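You operate a simulated robot arm through the tools that you are given. There is no shell and no other tool.

You are at the controls of a simulated robot arm. One attempt, no reset.

TASK
Spin the dripping towel in the washer, then switch off.
Fine: shut the soap drawer, dial to SPIN, start once, wait for END.

The check looks at the end state, three seconds after you hand in, the way a careful person would. Anything else that was tipped, shoved, dropped, spilled or broken makes it a failure. Flat cloth is picked up by pressing the open fingertips on it (5 to 10 N) and closing them slowly along it; thin cloth reads only 2 to 8 mm in the jaws.

THE ROBOT
A 7-joint arm with a two-finger parallel gripper, fixed in place. Base frame: the origin is at the foot of the arm, x ahead of it, y to its left, z up. Readings come in m, degrees, newtons and seconds.
Its first joint turns from -132.0 to 132.0 degrees. Payload 3.91 kg.
The TCP is the grasp point between the finger pads, 0.03 m short of the fingertips. In the tool frame z runs along the fingers and y along their closing line. The gripper opens to 0.11 m. The fingers are 0.02 m wide and 0.01 m thick; the gripper's body (0.048 by 0.112 m) begins 0.055 m behind the TCP.
Orientation is told as [roll, pitch, yaw] about the base's x, y, z axes, in that order, counted from this pose: with the fingers straight down and closing along the base's y, the tool's x points along the base's -x, its y along +y and its z along -z.

THE INTERFACE
- The arm moves only by the tool apply_moves. Its argument "series" is a list of rows, each an object of numbers (a shift or turn left out is 0, a gripper value left out holds the last): "jaw": the finger opening in m, from 0 to 0.11; "tx", "ty", "tz": the shift along the base's x, y, z in m; "wx", "wy", "wz": the turn, a rotation vector about the base's x, y, z in degrees. In form: [{"jaw": .., "tx": .., "ty": .., "tz": .., "wx": .., "wy": .., "wz": ..}, ...]. A call has 1 to 20 rows; each row is the pose to reach, as a shift and turn from the pose commanded when the call began. Rows are played at 5 a second. More than 0.05 m and 8.6 degrees between two rows, or a gripper value outside its range, and nothing of the call is played. Where a pose cannot be reached the arm comes as near as it can. A force on the tool above 40 N (or 10 N above the force at the start of the call, whichever is more), or a blocked arm, ends the call early, and 0.2 s more pass. The fingers move at their own pace (about 0.108 m/s each) and stop on an object; they squeeze with about 28 N. The grip force told is the motor's: it shows also when the fingers shut on nothing. Time passes only in rows, and 0.2 s behind the last, so rows that repeat a pose let the fingers close. The reply holds the time, the measured pose of the TCP, the force on the tool along the base axes, the opening and the grip force, in the units named above and with some noise, with the torque about the TCP (base axes, N m) and any sound that the robot's microphone picked up.
- Cameras (640 x 400 px; columns grow to the right, rows downward): "scene" is fixed at [0.0481, 0.6511, 1.4066]; the picture's right is [0.23, -0.97, 0.00], its down [-0.82, -0.20, -0.53] and it looks along [0.52, 0.12, -0.85] (base axes); focal length 319 px, centre (320, 200). "wrist" rides on the gripper at [0.072, 0.017, -0.103] in the tool frame; the picture's right is [-0.23, 0.97, 0.00], its down [-0.76, -0.18, -0.62] and it looks along [-0.61, -0.14, 0.78] (tool axes); focal length 222 px, centre (320, 200).
- get_image(camera): a new picture of that camera. It takes no simulated time.
- locate(camera, pixels): for up to 12 pixels [column, row] of the newest picture of that camera ("zoom" is the newest enlarged one), the place [x, y, z] in the base frame of the surface seen there, good to about 0.003 m. It takes no simulated time.
- close_up(camera, box): a new picture of the part [left, top, right, bottom] of that camera's present view, enlarged. It takes no simulated time.
- sign_off(): hands the job in; it is judged then, once.

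Open the gripper and draw the arm clear of the work before you hand the job in, unless the task says otherwise.

The tools are called after "Emit:" as name(argument=value, ...) on one line, values as JSON. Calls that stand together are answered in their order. apply_moves: Moves the arm, as the interface text tells. Its arguments: {"type":"object","properties":{"series":{"type":"array","items":{"type":"object","properties":{"jaw":{"type":"number"},"tx":{"type":"number"},"ty":{"type":"number"},"tz":{"type":"number"},"wx":{"type":"number"},"wy":{"type":"number"},"wz":{"type":"number"}}}}},"required":["series"]} The other tools are called the same way: get_image (camera) takes a picture; locate (camera, pixels) gives the place of the surface under pixels of a picture; close_up (camera, box) takes an enlarged picture of a part of a camera's view; sign_off () hands the job in.

At the start:

```text
t: 0.0
position: [0.424, 0.4165, 0.9615]
orientation: [0.0, 0.0, 0.1]
contact_force: [0.8, 0.4, 0.5]
ft_torque: [0.01, 0.01, -0.01]
opening: 0.1102
grip_force: 0.1
```

scene: 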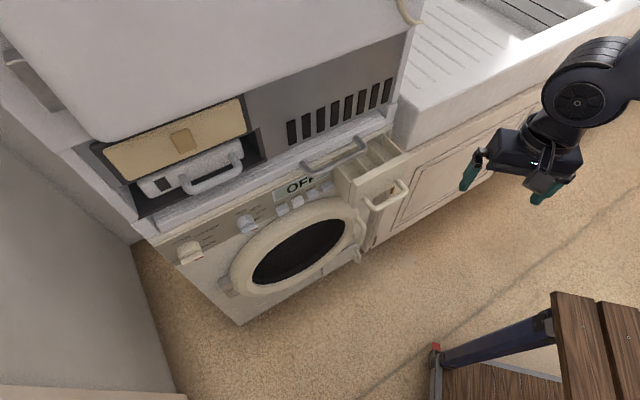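
wrist: 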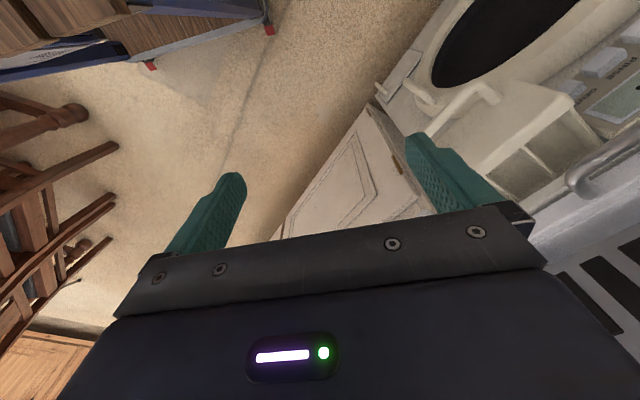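

The scene shows a washer with an open soap drawer near (375,180), a display reading "OFF" near (298,187), and knobs at (190,250) and (247,222). I'll enlarge the panel first.

Emit:
close_up(camera="scene", box=[140, 130, 420, 305])

Emit:
close_up(camera="scene", box=[230, 160, 350, 235])

Emit:
close_up(camera="wrist", box=[360, 0, 640, 240])

```text
2.29 times, centred on (280, 218) of scene
```

zoom: 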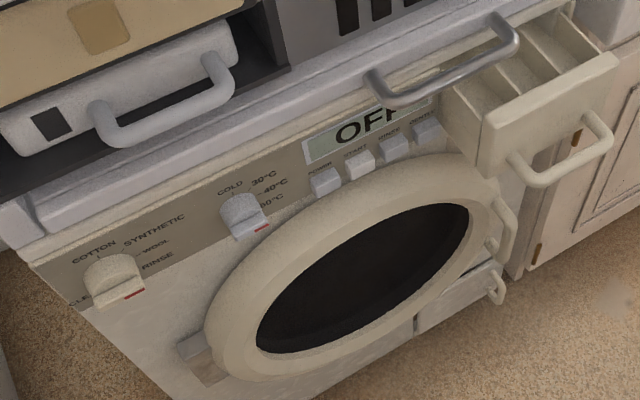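

```text
5.33 times, centred on (290, 198) of scene
```

zoom: 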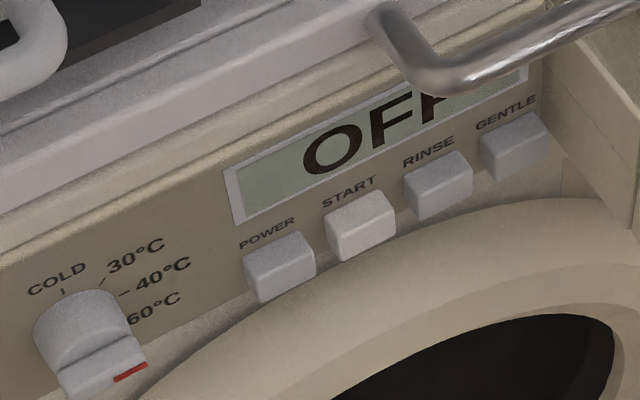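

```text
1.67 times, centred on (500, 120) of wrist
```

zoom: 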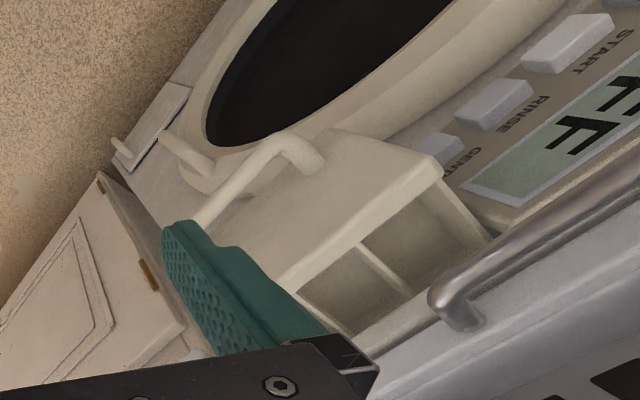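

The drawer is out, the panel has a program dial on the left, a temperature dial, and POWER/START/RINSE/GENTLE buttons. I'll locate the dial, buttons, drawer and door points.

Emit:
close_up(camera="scene", box=[140, 130, 420, 305])

Emit:
locate(camera="zoom", pixels=[[327, 182], [362, 163], [396, 147], [427, 132], [240, 208], [258, 222], [110, 270], [132, 285], [160, 220], [490, 120], [610, 65], [550, 180]])

Emit:
locate(camera="scene", pixels=[[300, 250], [240, 270], [350, 225], [360, 255], [225, 285], [240, 320], [160, 240], [340, 140], [300, 163], [366, 140], [215, 185], [200, 60]])

Emit:
close_up(camera="scene", box=[150, 210, 260, 280])

Emit:
close_up(camera="scene", box=[220, 190, 380, 290])

```text
2.29 times, centred on (280, 218) of scene
```

zoom: 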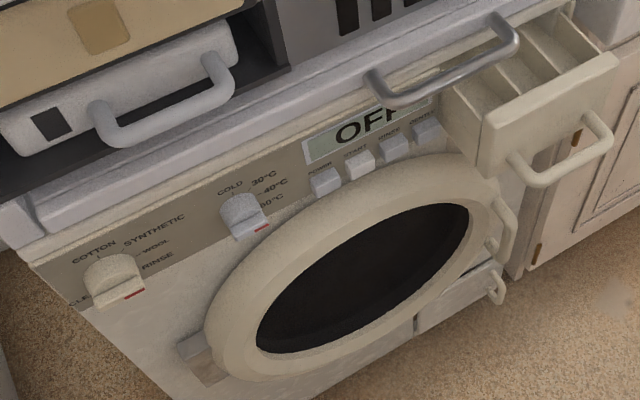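

```text
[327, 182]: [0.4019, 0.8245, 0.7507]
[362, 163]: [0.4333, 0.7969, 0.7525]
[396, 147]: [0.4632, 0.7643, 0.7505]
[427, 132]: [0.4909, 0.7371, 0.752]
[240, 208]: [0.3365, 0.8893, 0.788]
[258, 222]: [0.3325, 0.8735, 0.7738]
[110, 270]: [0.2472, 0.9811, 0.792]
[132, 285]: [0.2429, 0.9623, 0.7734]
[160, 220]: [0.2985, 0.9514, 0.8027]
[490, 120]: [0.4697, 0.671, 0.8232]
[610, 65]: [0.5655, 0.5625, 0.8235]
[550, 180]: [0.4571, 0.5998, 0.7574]
```

```text
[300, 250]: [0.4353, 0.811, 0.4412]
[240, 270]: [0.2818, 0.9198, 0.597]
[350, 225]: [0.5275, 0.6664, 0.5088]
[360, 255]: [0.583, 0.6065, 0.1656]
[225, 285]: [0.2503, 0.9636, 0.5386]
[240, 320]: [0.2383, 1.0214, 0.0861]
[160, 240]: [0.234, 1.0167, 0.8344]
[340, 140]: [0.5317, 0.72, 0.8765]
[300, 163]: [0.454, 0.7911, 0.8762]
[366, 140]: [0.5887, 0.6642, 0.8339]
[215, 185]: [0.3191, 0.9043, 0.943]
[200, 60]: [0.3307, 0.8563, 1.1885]
```

```text
5.71 times, centred on (205, 245) of scene
```

zoom: 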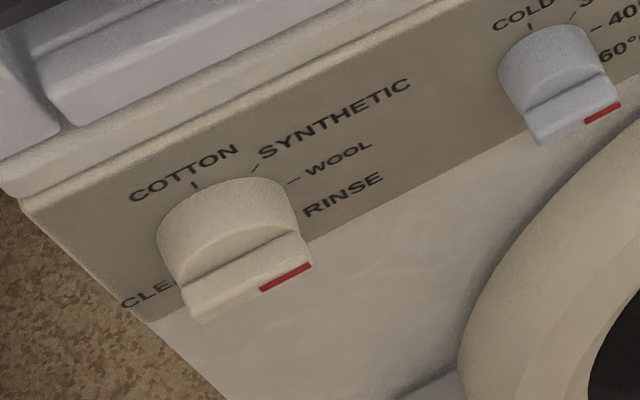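

```text
4.00 times, centred on (300, 240) of scene
```

zoom: 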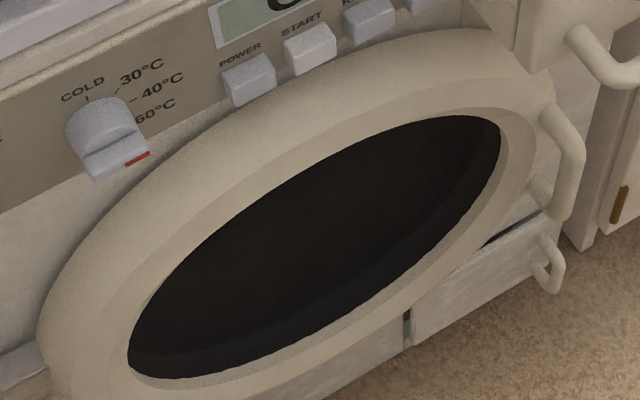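

The washer front runs at about 45° (from power (0.40,0.82) to gentle (0.49,0.74)), facing the robot, and the open drawer sits at right. I'll turn the tool 45° about z and then tip it horizontal so it points at the panel.

Emit:
apply_moves(series=[{"wz": 8}, {"wz": 16}, {"wz": 24}, {"wz": 32}, {"wz": 40}, {"wz": 45}])

```text
t: 1.4
position: [0.4234, 0.4167, 0.9623]
orientation: [0.0, -0.1, 45.0]
contact_force: [0.1, 0.7, -0.2]
ft_torque: [0.0, 0.02, -0.01]
opening: 0.1101
grip_force: 0.1
```

Yaw is now 45° with no contact. Next I tip the tool toward the washer in 8.2° steps, drawing back a bit at the same time.

Emit:
apply_moves(series=[{"wx": 5.785, "wy": -5.785, "tx": -0.01, "ty": -0.01}, {"wx": 11.57, "wy": -11.57, "tx": -0.02, "ty": -0.02}, {"wx": 17.355, "wy": -17.355, "tx": -0.03, "ty": -0.03}, {"wx": 23.14, "wy": -23.14, "tx": -0.04, "ty": -0.04}, {"wx": 28.925, "wy": -28.925, "tx": -0.05, "ty": -0.05}, {"wx": 34.71, "wy": -34.71, "tx": -0.05, "ty": -0.05}, {"wx": 40.495, "wy": -40.495, "tx": -0.05, "ty": -0.05}, {"wx": 46.28, "wy": -46.28, "tx": -0.05, "ty": -0.05}, {"wx": 52.065, "wy": -52.065, "tx": -0.05, "ty": -0.05}, {"wx": 57.85, "wy": -57.85, "tx": -0.05, "ty": -0.05}, {"wx": 63.64, "wy": -63.64, "tx": -0.05, "ty": -0.05}])

Emit:
get_image(camera="wrist")

Emit:
get_image(camera="scene")

```text
t: 3.8
position: [0.3863, 0.4217, 0.9458]
orientation: [172.7, -89.8, -127.8]
contact_force: [0.7, -0.4, 0.7]
ft_torque: [0.0, 0.01, 0.0]
opening: 0.11
grip_force: 0.0
out of reach, approached as far as the arm can: row 6, 7, 8, 9, 10, 11
```

```text
taken
```

wrist: 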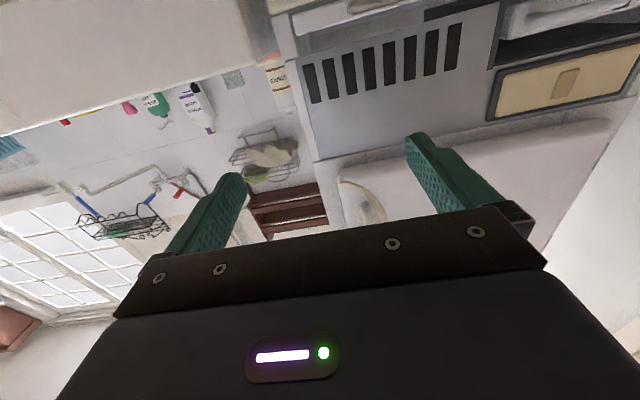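

```text
taken
```

scene: 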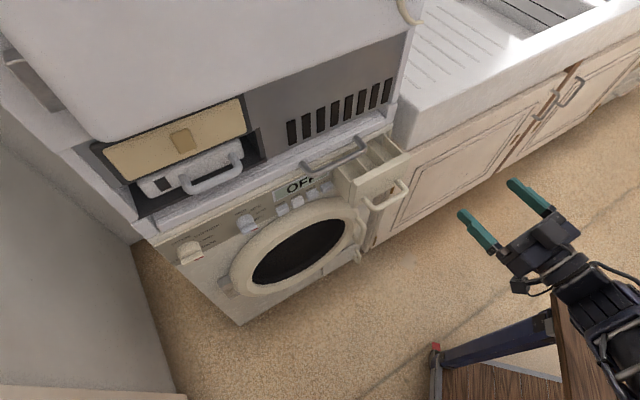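

The tool now points horizontally at the washer (picture upside-down since the camera is underneath). I'll lower the arm about 0.2 m to get the panel in the wrist view.

Emit:
apply_moves(series=[{"tz": -0.04}, {"tz": -0.08}, {"tz": -0.12}, {"tz": -0.16}, {"tz": -0.2}, {"tz": -0.23}])

Emit:
get_image(camera="wrist")

```text
t: 4.8
position: [0.3998, 0.4032, 0.8962]
orientation: [137.3, -82.9, -96.1]
contact_force: [0.2, 1.0, -0.3]
ft_torque: [0.0, -0.01, -0.03]
opening: 0.11
grip_force: 0.1
stopped in row 5: the arm was blocked; the commanded pose is now the measured one
```

```text
taken
```

wrist: 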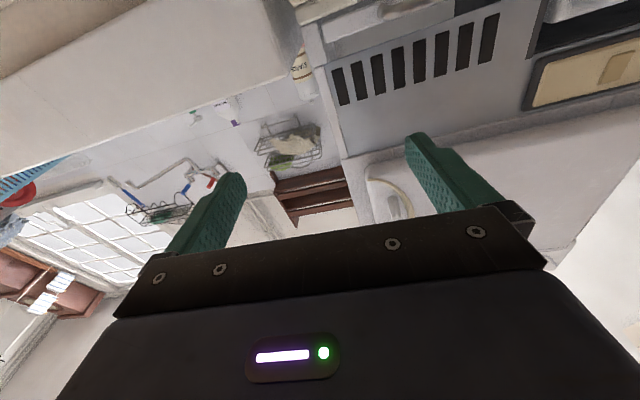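

The arm was blocked while folded near the base, so I'll correct the tilt (about -7°, 0.5°, 3.8°) and shift left along the washer front to a wider radius, staying well in front of panel and drawer.

Emit:
apply_moves(series=[{"tx": 0.0, "ty": 0.045, "wx": -3.5, "wy": 0.25, "wz": 1.9}, {"tx": -0.02, "ty": 0.085, "wx": -7.07, "wy": 0.5, "wz": 3.8}, {"tx": -0.045, "ty": 0.125, "wx": -7.07, "wy": 0.5, "wz": 3.8}, {"tx": -0.07, "ty": 0.165, "wx": -7.07, "wy": 0.5, "wz": 3.8}, {"tx": -0.095, "ty": 0.2, "wx": -7.07, "wy": 0.5, "wz": 3.8}, {"tx": -0.12, "ty": 0.235, "wx": -7.07, "wy": 0.5, "wz": 3.8}, {"tx": -0.15, "ty": 0.27, "wx": -7.07, "wy": 0.5, "wz": 3.8}])

Emit:
get_image(camera="wrist")

Emit:
get_image(camera="scene")

```text
t: 6.4
position: [0.2563, 0.6814, 0.8896]
orientation: [159.1, -90.0, -114.1]
contact_force: [0.1, -0.2, 0.1]
ft_torque: [0.01, 0.0, 0.02]
opening: 0.1101
grip_force: 0.0
```

```text
taken
```

wrist: 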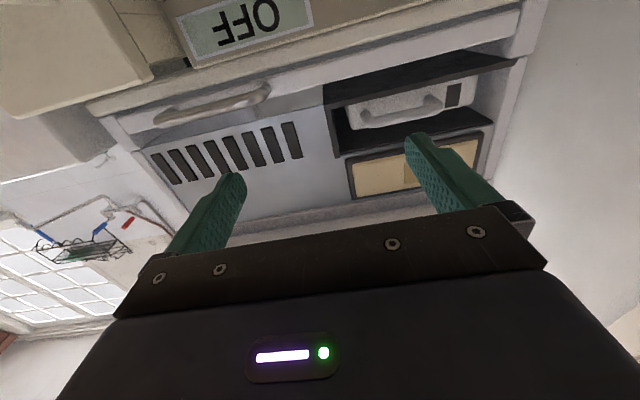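

```text
taken
```

scene: 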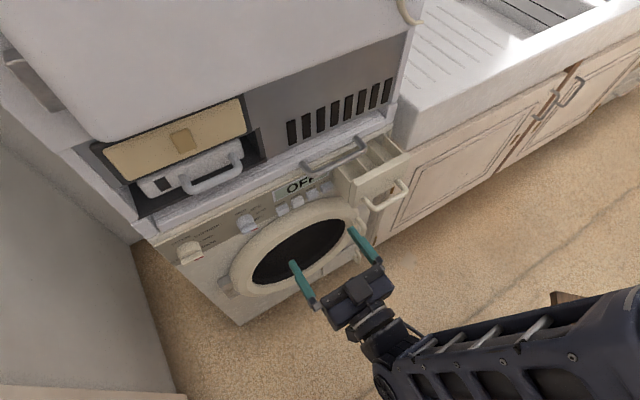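

The tool now is level in front of the machine, seeing the OFF display at (247,30). I'll lower 0.2 m to see the whole panel and door.

Emit:
apply_moves(series=[{"tz": -0.045}, {"tz": -0.09}, {"tz": -0.135}, {"tz": -0.18}, {"tz": -0.22}])

Emit:
get_image(camera="wrist")

```text
t: 7.6
position: [0.2565, 0.6821, 0.6709]
orientation: [127.2, -89.9, -82.2]
contact_force: [0.0, 0.4, -0.8]
ft_torque: [0.0, 0.02, 0.0]
opening: 0.1098
grip_force: 0.1
```

```text
taken
```

wrist: 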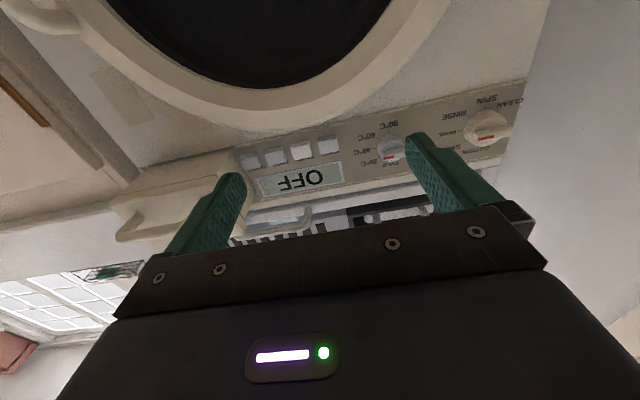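

The whole panel is visible, with SPIN near (487,97) above (i.e. below, the image being inverted) the program dial. I'll enlarge the dial, buttons and drum.

Emit:
close_up(camera="wrist", box=[430, 80, 530, 160])

Emit:
close_up(camera="wrist", box=[220, 110, 420, 230])

Emit:
close_up(camera="wrist", box=[0, 0, 440, 260])

Emit:
locate(camera="wrist", pixels=[[486, 127], [487, 110], [462, 127], [326, 145], [302, 150], [276, 156], [249, 162], [133, 225], [170, 190], [220, 165], [205, 190], [240, 60]])

```text
5.00 times, centred on (480, 120) of wrist
```

zoom: 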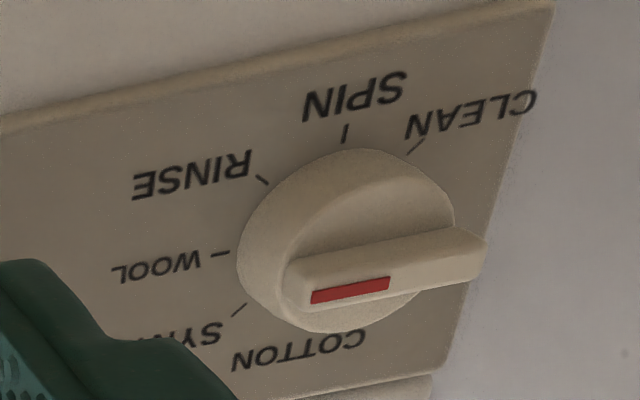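

```text
3.20 times, centred on (320, 170) of wrist
```

zoom: 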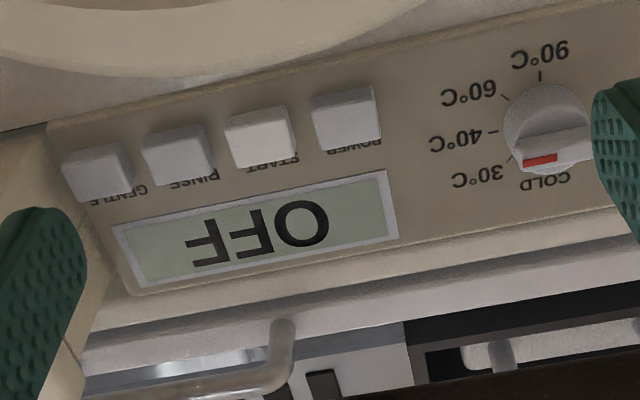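

```text
1.45 times, centred on (220, 130) of wrist
```

zoom: 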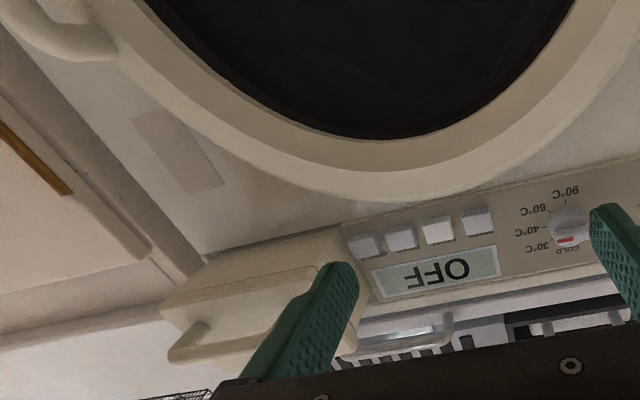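

```text
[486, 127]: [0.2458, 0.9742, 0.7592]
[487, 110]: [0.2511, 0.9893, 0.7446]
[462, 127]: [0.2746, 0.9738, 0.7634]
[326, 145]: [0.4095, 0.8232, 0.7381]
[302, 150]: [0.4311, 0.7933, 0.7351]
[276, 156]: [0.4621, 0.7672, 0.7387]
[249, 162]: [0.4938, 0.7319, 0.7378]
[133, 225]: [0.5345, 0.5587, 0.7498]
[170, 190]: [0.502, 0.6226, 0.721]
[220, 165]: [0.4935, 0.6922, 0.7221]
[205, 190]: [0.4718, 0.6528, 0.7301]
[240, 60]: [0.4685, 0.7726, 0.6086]
```

SPIN sits straight below the dial and the mark now points right to WOOL, so the dial needs about +90° clockwise. I'll check the drum's contents and the side wall next to the dial.

Emit:
close_up(camera="wrist", box=[80, 0, 440, 140])

Emit:
close_up(camera="scene", box=[250, 215, 350, 285])

Emit:
locate(camera="wrist", pixels=[[530, 90], [560, 100], [600, 150], [525, 40], [510, 120], [620, 30]])

Emit:
locate(camera="scene", pixels=[[120, 250], [90, 300], [50, 380], [60, 150], [130, 330], [100, 390], [345, 150], [318, 166], [400, 185], [372, 210], [358, 235], [405, 155]])

```text
1.78 times, centred on (260, 70) of wrist
```

zoom: 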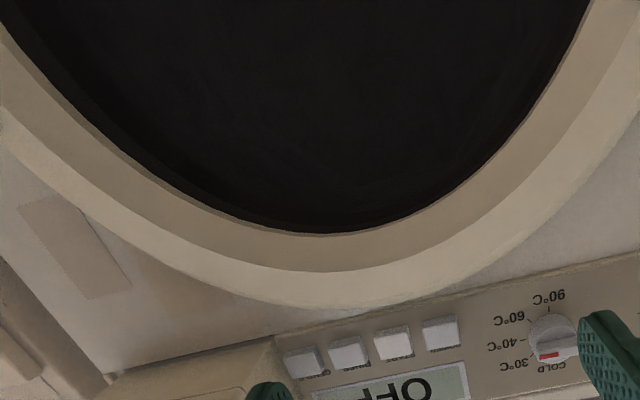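

```text
5.71 times, centred on (300, 250) of scene
```

zoom: 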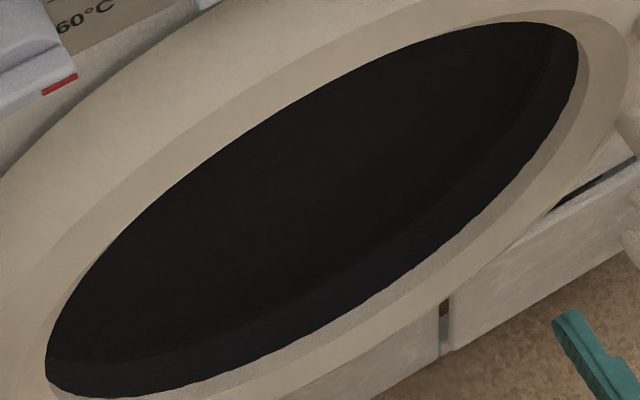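

```text
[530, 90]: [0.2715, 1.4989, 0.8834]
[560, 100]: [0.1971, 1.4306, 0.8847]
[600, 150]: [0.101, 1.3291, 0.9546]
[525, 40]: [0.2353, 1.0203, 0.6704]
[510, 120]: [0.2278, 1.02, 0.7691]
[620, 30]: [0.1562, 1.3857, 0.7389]
```

```text
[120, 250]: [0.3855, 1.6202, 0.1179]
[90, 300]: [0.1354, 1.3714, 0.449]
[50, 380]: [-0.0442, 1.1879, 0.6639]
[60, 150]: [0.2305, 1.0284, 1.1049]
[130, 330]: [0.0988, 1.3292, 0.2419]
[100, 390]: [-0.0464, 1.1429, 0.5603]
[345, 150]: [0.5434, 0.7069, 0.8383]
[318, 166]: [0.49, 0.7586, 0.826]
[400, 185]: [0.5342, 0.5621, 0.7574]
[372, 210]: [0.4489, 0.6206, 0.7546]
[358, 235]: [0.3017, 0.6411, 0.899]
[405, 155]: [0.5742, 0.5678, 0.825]
```

The side wall is about 0.35 m from the dial (no obstacle). First I shut the soap drawer: front face at n≈0.797 (along the washer's inward normal), u≈-0.07, z 0.72–0.825, handle at z≈0.755, so I'll close the fingers, rise to z≈0.797 and slide right in front of it.

Emit:
apply_moves(series=[{"jaw": 0, "tz": 0.045}, {"jaw": 0, "tz": 0.09}, {"jaw": 0, "tz": 0.126}, {"jaw": 0, "tz": 0.126, "tx": 0.033, "ty": -0.033}, {"tz": 0.126, "tx": 0.066, "ty": -0.066}, {"tz": 0.126, "tx": 0.099, "ty": -0.099}, {"tz": 0.126, "tx": 0.132, "ty": -0.132}, {"tz": 0.126, "tx": 0.165, "ty": -0.165}])

Emit:
get_image(camera="wrist")

Emit:
get_image(camera="scene")

```text
t: 9.4
position: [0.4208, 0.516, 0.7956]
orientation: [125.2, -89.8, -80.2]
contact_force: [-0.7, 0.2, -0.1]
ft_torque: [-0.01, -0.01, -0.04]
opening: 0.0
grip_force: 28.0
```

```text
taken
```

wrist: 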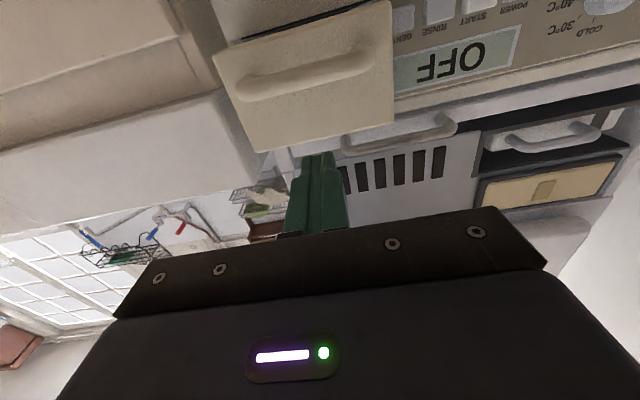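

```text
taken
```

scene: 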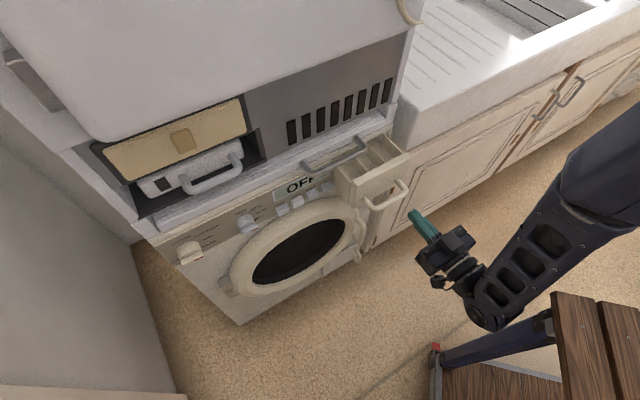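

The drawer front fills (220–395, 5–150) of the wrist picture and my closed fingers are in front at (318,170). I'll locate face points, to aim between the handle and top edge.

Emit:
locate(camera="wrist", pixels=[[310, 115], [310, 75], [240, 145], [385, 120], [225, 60], [385, 20], [310, 135], [415, 100], [405, 135], [460, 65], [318, 158]])

```text
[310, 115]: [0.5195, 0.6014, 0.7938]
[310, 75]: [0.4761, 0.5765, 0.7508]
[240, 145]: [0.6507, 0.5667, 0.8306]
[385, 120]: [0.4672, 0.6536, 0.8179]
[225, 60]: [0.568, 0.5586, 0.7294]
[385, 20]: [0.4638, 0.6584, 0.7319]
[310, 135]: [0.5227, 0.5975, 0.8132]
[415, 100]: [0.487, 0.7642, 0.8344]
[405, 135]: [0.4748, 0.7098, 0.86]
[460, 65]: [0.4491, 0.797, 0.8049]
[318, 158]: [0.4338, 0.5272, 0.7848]
```

The face is at n≈0.793 around (0.520,0.601,0.794). I push along the inward normal in 1.5–2 cm steps and watch the force.

Emit:
apply_moves(series=[{"tx": 0.021, "ty": 0.021}, {"tx": 0.042, "ty": 0.042}, {"tx": 0.063, "ty": 0.063}, {"tx": 0.074, "ty": 0.074}, {"tx": 0.084, "ty": 0.084}, {"tx": 0.094, "ty": 0.094}, {"tx": 0.104, "ty": 0.104}, {"tx": 0.112, "ty": 0.112}])

Emit:
get_image(camera="wrist")

Emit:
get_image(camera="scene")

```text
t: 11.2
position: [0.5331, 0.6282, 0.7956]
orientation: [128.7, -89.8, -83.9]
contact_force: [0.0, -0.8, 0.5]
ft_torque: [0.05, 0.0, 0.03]
opening: 0.0003
grip_force: 27.7
```

```text
taken
```

wrist: 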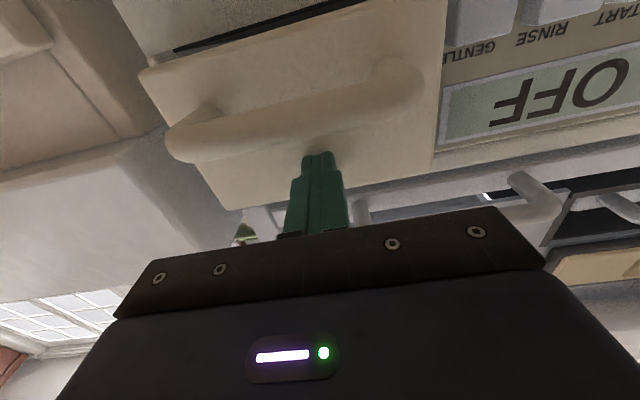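

```text
taken
```

scene: 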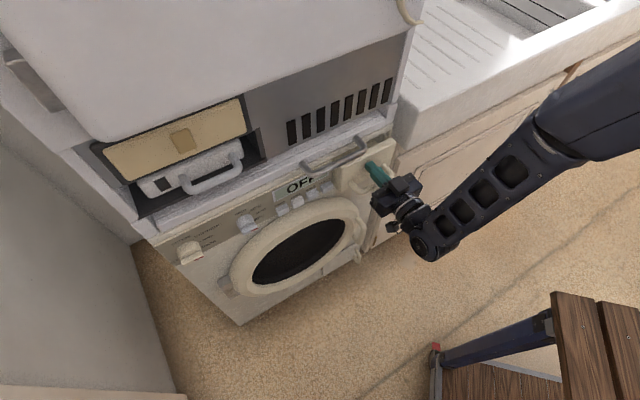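

The drawer has moved in with the fingers (near-zero force) and a slot remains at its edge, so I keep pushing in 6 mm steps until the force rises.

Emit:
apply_moves(series=[{"tx": 0.005, "ty": 0.005}, {"tx": 0.01, "ty": 0.01}, {"tx": 0.015, "ty": 0.015}, {"tx": 0.02, "ty": 0.02}, {"tx": 0.025, "ty": 0.025}])

Emit:
get_image(camera="wrist")

```text
t: 12.4
position: [0.5568, 0.6528, 0.7961]
orientation: [102.5, -89.9, -57.5]
contact_force: [-22.5, -31.3, 8.8]
ft_torque: [0.35, -0.02, -0.21]
opening: 0.0001
grip_force: 28.0
```

```text
taken
```

wrist: 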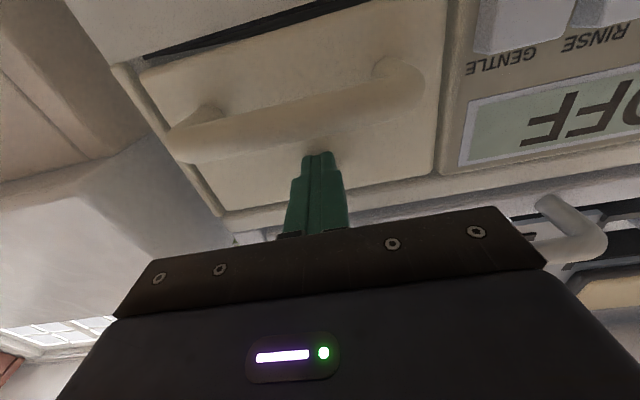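

Force rose to about 38 N, so the drawer has hit its stop and its front sits flush with the panel edge. I back off and look from slightly farther.

Emit:
apply_moves(series=[{"tx": -0.03, "ty": -0.03}, {"tx": -0.06, "ty": -0.06}, {"tx": -0.09, "ty": -0.09}, {"tx": -0.12, "ty": -0.12}])

Emit:
get_image(camera="wrist")

Emit:
close_up(camera="scene", box=[220, 120, 420, 245])

```text
t: 13.4
position: [0.4363, 0.533, 0.7946]
orientation: [131.9, -89.9, -87.0]
contact_force: [0.5, 0.1, 0.0]
ft_torque: [-0.01, 0.0, -0.03]
opening: 0.0
grip_force: 27.7
```

```text
taken
```

wrist: 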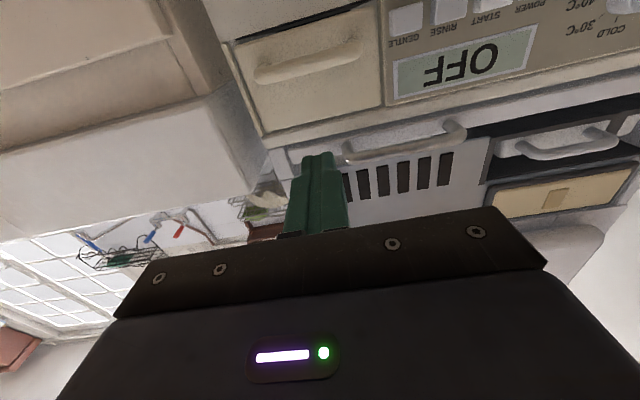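

```text
3.20 times, centred on (320, 182) of scene
```

zoom: 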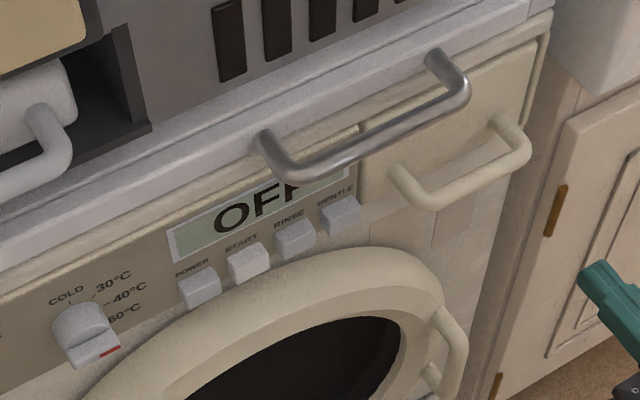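

The drawer front is now flush and stays shut. Before starting, I'll go down in front of the porthole to look inside the drum and check that the door is latched.

Emit:
apply_moves(series=[{"tx": -0.03, "ty": 0.024}, {"tx": -0.06, "ty": 0.048}, {"tx": -0.09, "ty": 0.072}, {"tx": -0.12, "ty": 0.096}, {"tx": -0.16, "ty": 0.125}, {"tx": -0.16, "ty": 0.125, "tz": -0.045}, {"tx": -0.16, "ty": 0.125, "tz": -0.09}, {"tx": -0.16, "ty": 0.125, "tz": -0.135}, {"tx": -0.16, "ty": 0.125, "tz": -0.18}, {"tx": -0.16, "ty": 0.125, "tz": -0.225}, {"tx": -0.16, "ty": 0.125, "tz": -0.27}, {"tx": -0.16, "ty": 0.125, "tz": -0.315}, {"tx": -0.16, "ty": 0.125, "tz": -0.35}])

Emit:
get_image(camera="wrist")

Emit:
get_image(camera="scene")

```text
t: 16.2
position: [0.2767, 0.6584, 0.4465]
orientation: [140.7, -89.8, -95.7]
contact_force: [0.3, -0.5, 0.9]
ft_torque: [0.0, 0.02, -0.01]
opening: 0.0001
grip_force: 28.0
```

```text
taken
```

wrist: 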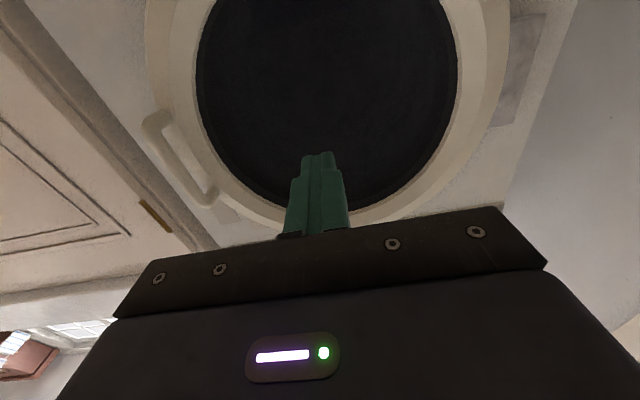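

```text
taken
```

scene: 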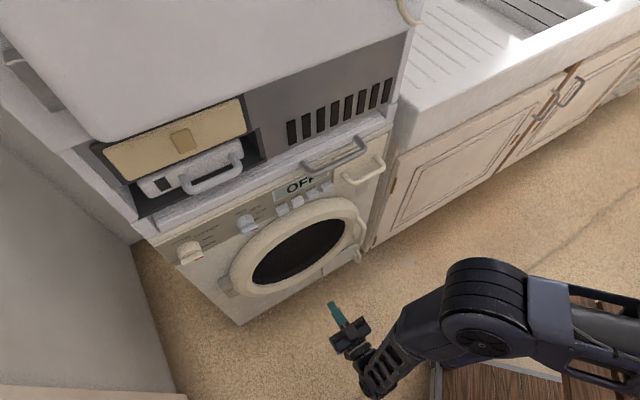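

Emit:
close_up(camera="wrist", box=[180, 0, 480, 190])

Emit:
locate(camera="wrist", pixels=[[330, 90], [250, 50], [400, 50], [330, 20], [280, 130], [475, 60], [178, 60], [385, 205], [160, 125], [205, 190], [330, 5], [400, 130]])

```text
2.11 times, centred on (330, 95) of wrist
```

zoom: 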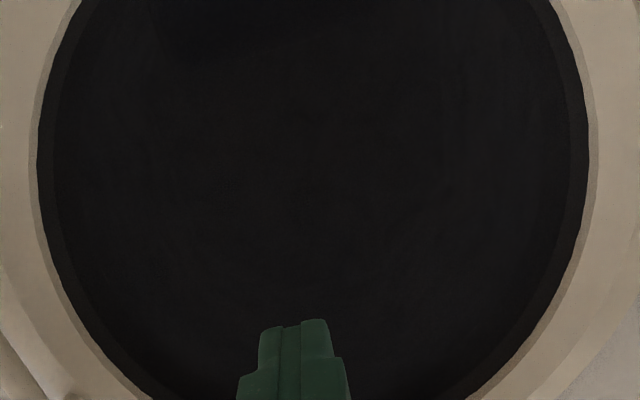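

```text
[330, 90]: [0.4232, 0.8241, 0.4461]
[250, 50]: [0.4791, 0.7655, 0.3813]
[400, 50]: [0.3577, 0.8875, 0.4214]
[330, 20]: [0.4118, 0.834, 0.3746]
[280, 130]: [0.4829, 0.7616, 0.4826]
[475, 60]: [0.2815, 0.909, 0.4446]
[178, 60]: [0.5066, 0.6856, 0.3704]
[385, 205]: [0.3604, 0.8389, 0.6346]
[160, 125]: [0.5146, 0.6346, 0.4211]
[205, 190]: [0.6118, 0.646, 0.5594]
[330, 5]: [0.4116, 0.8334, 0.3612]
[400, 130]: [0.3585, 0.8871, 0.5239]
```

The glass is opaque black (its surface is what I locate), and the door rim is parallel to the front (n≈0.842–0.848 all around), so it's shut. I'll check free of charge whether a towel could lie elsewhere, e.g. in the sink area at the upper right of the scene picture.

Emit:
close_up(camera="scene", box=[390, 0, 640, 160])

Emit:
locate(camera="scene", pixels=[[480, 60], [510, 10], [560, 60], [580, 20], [540, 5], [405, 10], [560, 350], [500, 350]])

Emit:
close_up(camera="scene", box=[200, 180, 380, 330])

```text
2.50 times, centred on (515, 80) of scene
```

zoom: 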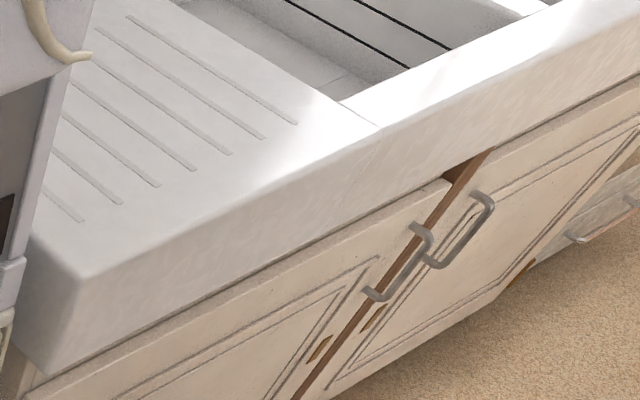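

```text
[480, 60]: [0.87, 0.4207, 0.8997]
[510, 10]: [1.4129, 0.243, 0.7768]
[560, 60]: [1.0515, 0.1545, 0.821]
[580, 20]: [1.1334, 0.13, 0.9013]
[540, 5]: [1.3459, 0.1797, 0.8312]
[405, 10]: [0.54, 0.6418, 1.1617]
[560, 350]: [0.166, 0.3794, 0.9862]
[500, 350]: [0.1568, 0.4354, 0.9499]
```

```text
2.67 times, centred on (290, 255) of scene
```

zoom: 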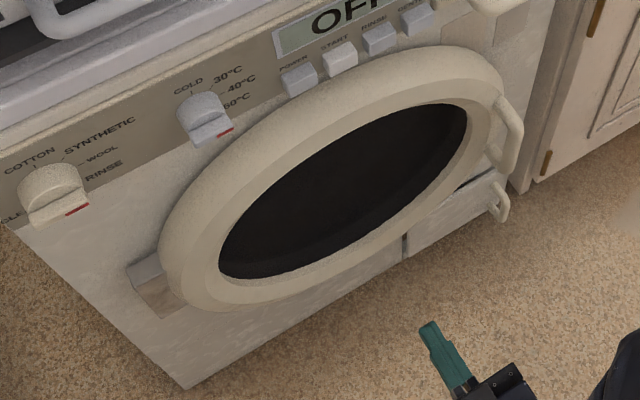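

The sink is over 1.3 m away, out of reach, so the towel must already be in the shut drum. Now I rise back to button height in front of POWER (0.405,0.823,0.744), keeping the fingers closed.

Emit:
apply_moves(series=[{"tz": 0.045}, {"tz": 0.09}, {"tz": 0.135}, {"tz": 0.18}, {"tz": 0.225}, {"tz": 0.27}, {"tz": 0.2975}, {"tz": 0.2975, "tx": 0.009, "ty": 0.046}])

Emit:
get_image(camera="wrist")

Emit:
close_up(camera="wrist", box=[160, 20, 440, 200])

```text
t: 18.0
position: [0.2875, 0.7041, 0.7435]
orientation: [144.5, -89.9, -99.7]
contact_force: [0.2, -0.1, 0.5]
ft_torque: [-0.02, 0.01, -0.02]
opening: 0.0
grip_force: 28.2
```

```text
taken
```

wrist: 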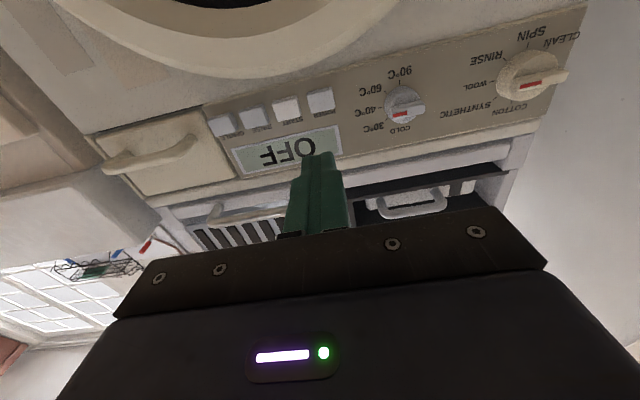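

```text
2.22 times, centred on (300, 110) of wrist
```

zoom: 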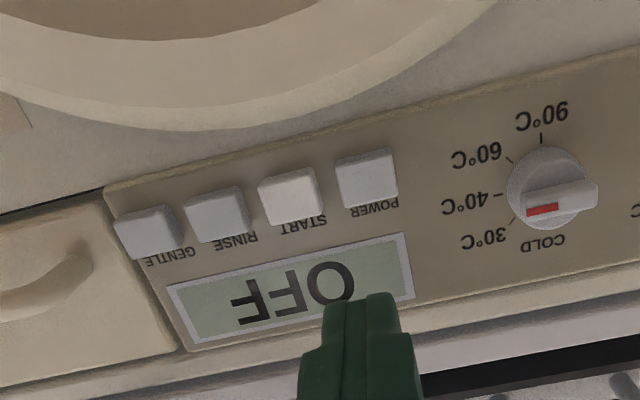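

The buttons are clear; POWER appears at (366,178) of the close-up. I'll locate its corners and the other buttons exactly.

Emit:
locate(camera="zoom", pixels=[[342, 165], [386, 154], [391, 193], [347, 203], [367, 178], [294, 194], [218, 213], [150, 232], [300, 122], [330, 215], [420, 120], [545, 210]])

```text
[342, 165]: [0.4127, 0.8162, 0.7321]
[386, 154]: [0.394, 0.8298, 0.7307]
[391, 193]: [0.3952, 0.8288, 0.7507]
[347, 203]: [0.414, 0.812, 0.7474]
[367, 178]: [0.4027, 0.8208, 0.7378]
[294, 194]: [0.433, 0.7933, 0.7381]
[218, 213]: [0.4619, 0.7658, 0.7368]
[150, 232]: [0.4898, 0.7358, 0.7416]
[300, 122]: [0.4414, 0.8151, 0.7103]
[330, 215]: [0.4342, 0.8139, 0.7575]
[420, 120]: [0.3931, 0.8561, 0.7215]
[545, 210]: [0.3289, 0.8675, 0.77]
```

POWER's face is at n≈0.867, u≈-0.295, z≈0.740; I'm at u≈-0.295, tip n≈0.731. I approach to about 8 mm in front of it.

Emit:
apply_moves(series=[{"tx": 0.03, "ty": 0.03, "tz": -0.003}, {"tx": 0.06, "ty": 0.06, "tz": -0.003}, {"tx": 0.09, "ty": 0.09, "tz": -0.003}, {"tx": 0.09, "ty": 0.09, "tz": -0.003}])

Emit:
get_image(camera="wrist")

Emit:
close_up(camera="scene", box=[220, 150, 380, 250])

```text
t: 19.0
position: [0.3773, 0.7938, 0.7396]
orientation: [125.7, -89.9, -80.7]
contact_force: [-0.5, 0.2, 0.5]
ft_torque: [0.0, -0.01, -0.01]
opening: 0.0
grip_force: 27.7
```

```text
taken
```

wrist: 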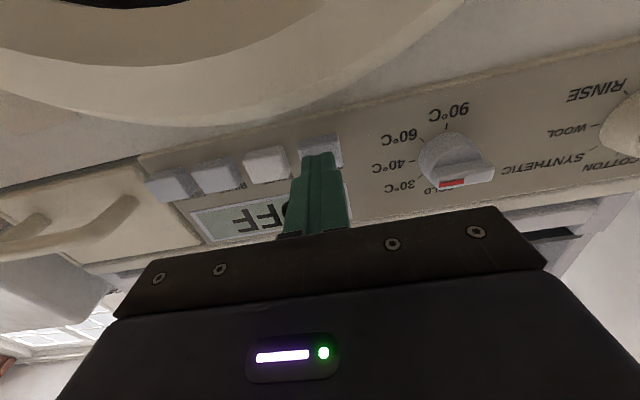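

```text
4.00 times, centred on (300, 200) of scene
```

zoom: 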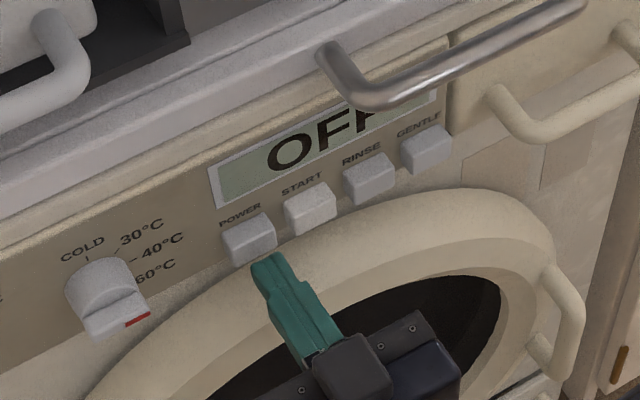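

The tip is aligned with POWER, roughly 9 mm off its face. I press in by small steps to about 5 mm past contact and return in the same call.

Emit:
apply_moves(series=[{"tx": 0.0045, "ty": 0.0045}, {"tx": 0.007, "ty": 0.007}, {"tx": 0.009, "ty": 0.009}, {"tx": 0.0105, "ty": 0.0105}, {"tx": 0.0, "ty": 0.0}, {"tx": -0.02, "ty": -0.02}])

Emit:
get_image(camera="wrist")

Emit:
close_up(camera="scene", box=[220, 150, 380, 250])

```text
t: 20.4
position: [0.3564, 0.7739, 0.7404]
orientation: [122.5, -89.9, -77.5]
contact_force: [0.4, -0.1, 0.4]
ft_torque: [0.0, 0.0, -0.01]
opening: 0.0003
grip_force: 28.1
heard: click
```

```text
taken
```

wrist: 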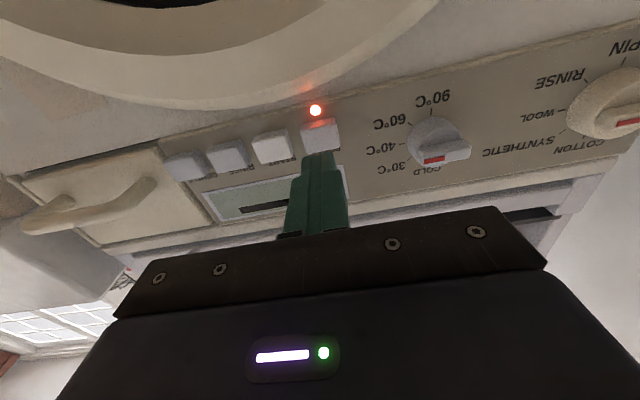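

```text
4.00 times, centred on (300, 200) of scene
```

zoom: 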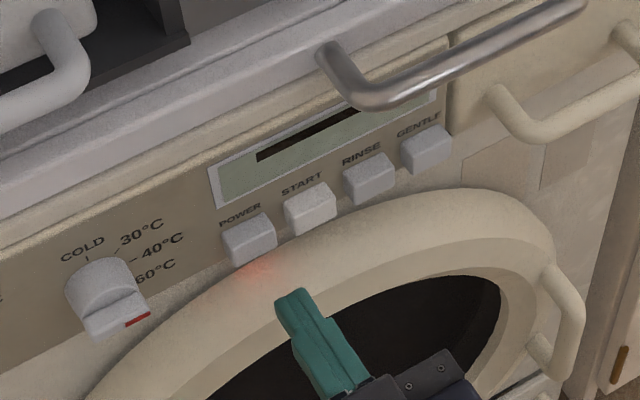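

A click was heard, the red lamp beside POWER is lit and the display shows a dash: it's on. Now I back off and move left to the program dial, at a safe distance.

Emit:
apply_moves(series=[{"tx": -0.035, "ty": -0.035}, {"tx": -0.07, "ty": -0.07}, {"tx": -0.1, "ty": -0.04}, {"tx": -0.13, "ty": -0.01}, {"tx": -0.16, "ty": 0.02}, {"tx": -0.19, "ty": 0.05}, {"tx": -0.215, "ty": 0.075}])

Emit:
get_image(camera="wrist")

Emit:
close_up(camera="wrist", box=[260, 30, 420, 150])

```text
t: 22.0
position: [0.1412, 0.8499, 0.7393]
orientation: [121.2, -89.9, -76.3]
contact_force: [0.1, 0.1, 0.0]
ft_torque: [0.03, 0.02, 0.01]
opening: 0.0
grip_force: 28.3
```

```text
taken
```

wrist: 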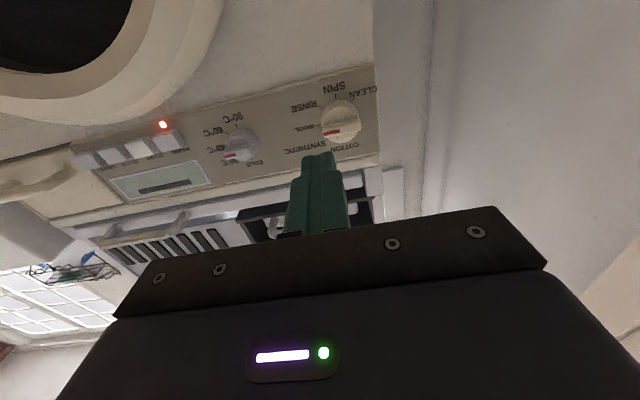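

```text
3.33 times, centred on (340, 90) of wrist
```

zoom: 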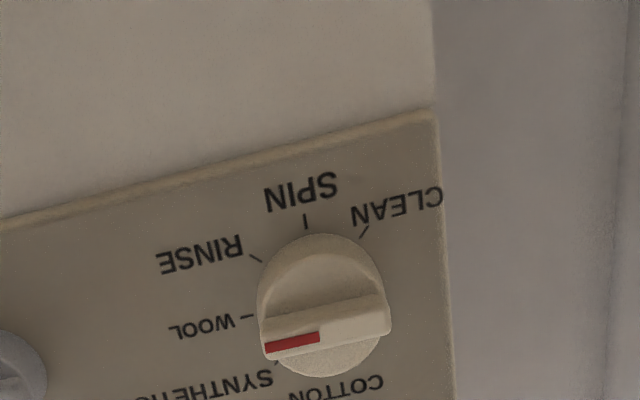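

The mark points level to the right at WOOL; I'll locate the bar ends, knob rim and tick marks from this close-up.

Emit:
locate(camera="zoom", pixels=[[268, 348], [384, 324], [327, 338], [325, 308], [325, 238], [360, 255], [262, 300], [379, 300], [320, 370], [305, 222], [247, 316], [364, 231]])

```text
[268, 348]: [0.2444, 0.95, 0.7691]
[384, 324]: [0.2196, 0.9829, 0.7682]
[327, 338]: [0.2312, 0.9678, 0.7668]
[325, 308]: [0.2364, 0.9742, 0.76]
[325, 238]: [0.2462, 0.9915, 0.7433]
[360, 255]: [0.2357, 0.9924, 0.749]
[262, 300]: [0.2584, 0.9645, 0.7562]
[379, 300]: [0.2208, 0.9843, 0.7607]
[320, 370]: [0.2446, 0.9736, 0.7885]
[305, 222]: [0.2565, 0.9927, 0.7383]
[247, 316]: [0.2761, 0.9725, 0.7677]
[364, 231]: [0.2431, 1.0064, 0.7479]
```

Dial centre is u≈-0.5205, z≈0.768; bar front at n≈0.847, knob disc front n≈0.861, SPIN straight below. I roll the tool -90° about the inward normal so the fingers close vertically on the bar, opening to 0.05.

Emit:
apply_moves(series=[{"jaw": 0.05, "wx": -5.785, "wy": -5.785}, {"wx": -11.57, "wy": -11.57}, {"wx": -17.355, "wy": -17.355}, {"wx": -23.14, "wy": -23.14}, {"wx": -28.925, "wy": -28.925}, {"wx": -34.71, "wy": -34.71}, {"wx": -40.495, "wy": -40.495}, {"wx": -46.28, "wy": -46.28}, {"wx": -52.065, "wy": -52.065}, {"wx": -57.85, "wy": -57.85}, {"wx": -63.64, "wy": -63.64}])

Emit:
get_image(camera="wrist")

Emit:
get_image(camera="scene")

```text
t: 24.4
position: [0.1412, 0.8494, 0.7401]
orientation: [-89.9, -0.1, 135.1]
contact_force: [0.4, 0.1, -0.9]
ft_torque: [0.0, 0.0, 0.03]
opening: 0.0502
grip_force: 0.0
```

```text
taken
```

wrist: 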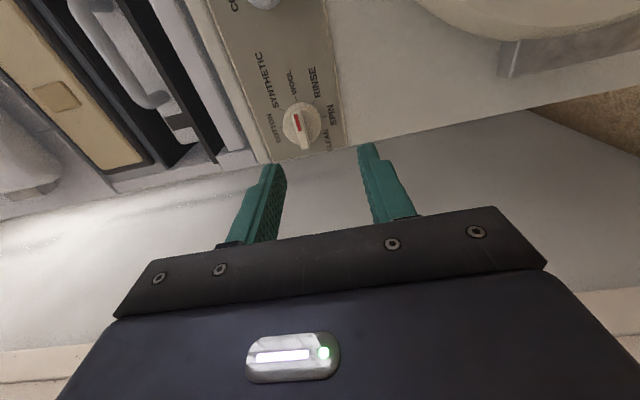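

```text
taken
```

scene: 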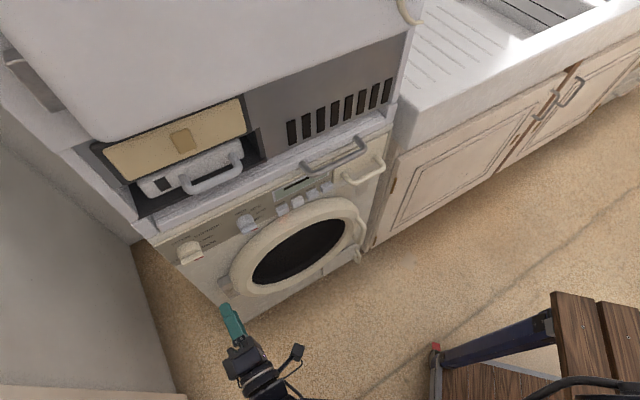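

The roll worked; the bar shows at (299,127). I'll re-locate it from this angle to check the dial centre.

Emit:
close_up(camera="wrist", box=[250, 70, 370, 170])

Emit:
locate(camera="wrist", pixels=[[296, 115], [301, 130], [305, 145], [313, 125], [287, 125]])

```text
4.00 times, centred on (310, 120) of wrist
```

zoom: 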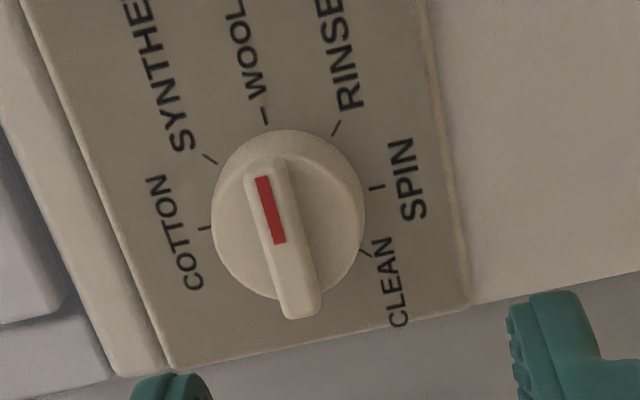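

```text
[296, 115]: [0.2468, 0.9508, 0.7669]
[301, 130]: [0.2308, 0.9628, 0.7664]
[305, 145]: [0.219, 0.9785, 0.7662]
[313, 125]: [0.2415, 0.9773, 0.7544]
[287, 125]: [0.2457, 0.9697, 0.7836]
```

The bar's centre is confirmed at about (0.231,0.965,0.767). I align 3.5 cm in front of it, then look again.

Emit:
apply_moves(series=[{"tx": 0.0217, "ty": 0.0345, "tz": 0.0275}, {"tx": 0.0434, "ty": 0.0691, "tz": 0.0275}, {"tx": 0.0434, "ty": 0.0691, "tz": 0.0275}])

Emit:
close_up(camera="wrist", box=[220, 60, 440, 220])

Emit:
close_up(camera="scene", box=[140, 200, 280, 290])

```text
t: 25.2
position: [0.1857, 0.92, 0.7698]
orientation: [-89.9, -0.1, 135.1]
contact_force: [-0.6, -0.5, -0.5]
ft_torque: [0.04, 0.01, 0.01]
opening: 0.0501
grip_force: 0.1
```

```text
2.50 times, centred on (330, 140) of wrist
```

zoom: 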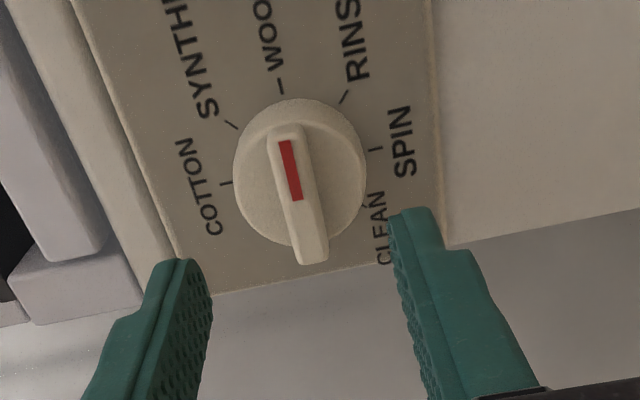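

```text
4.44 times, centred on (210, 245) of scene
```

zoom: 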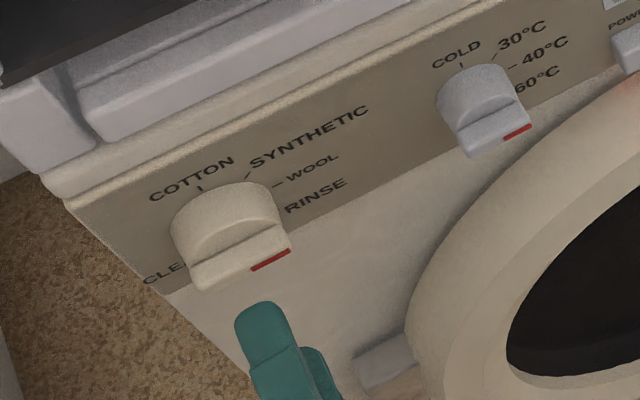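

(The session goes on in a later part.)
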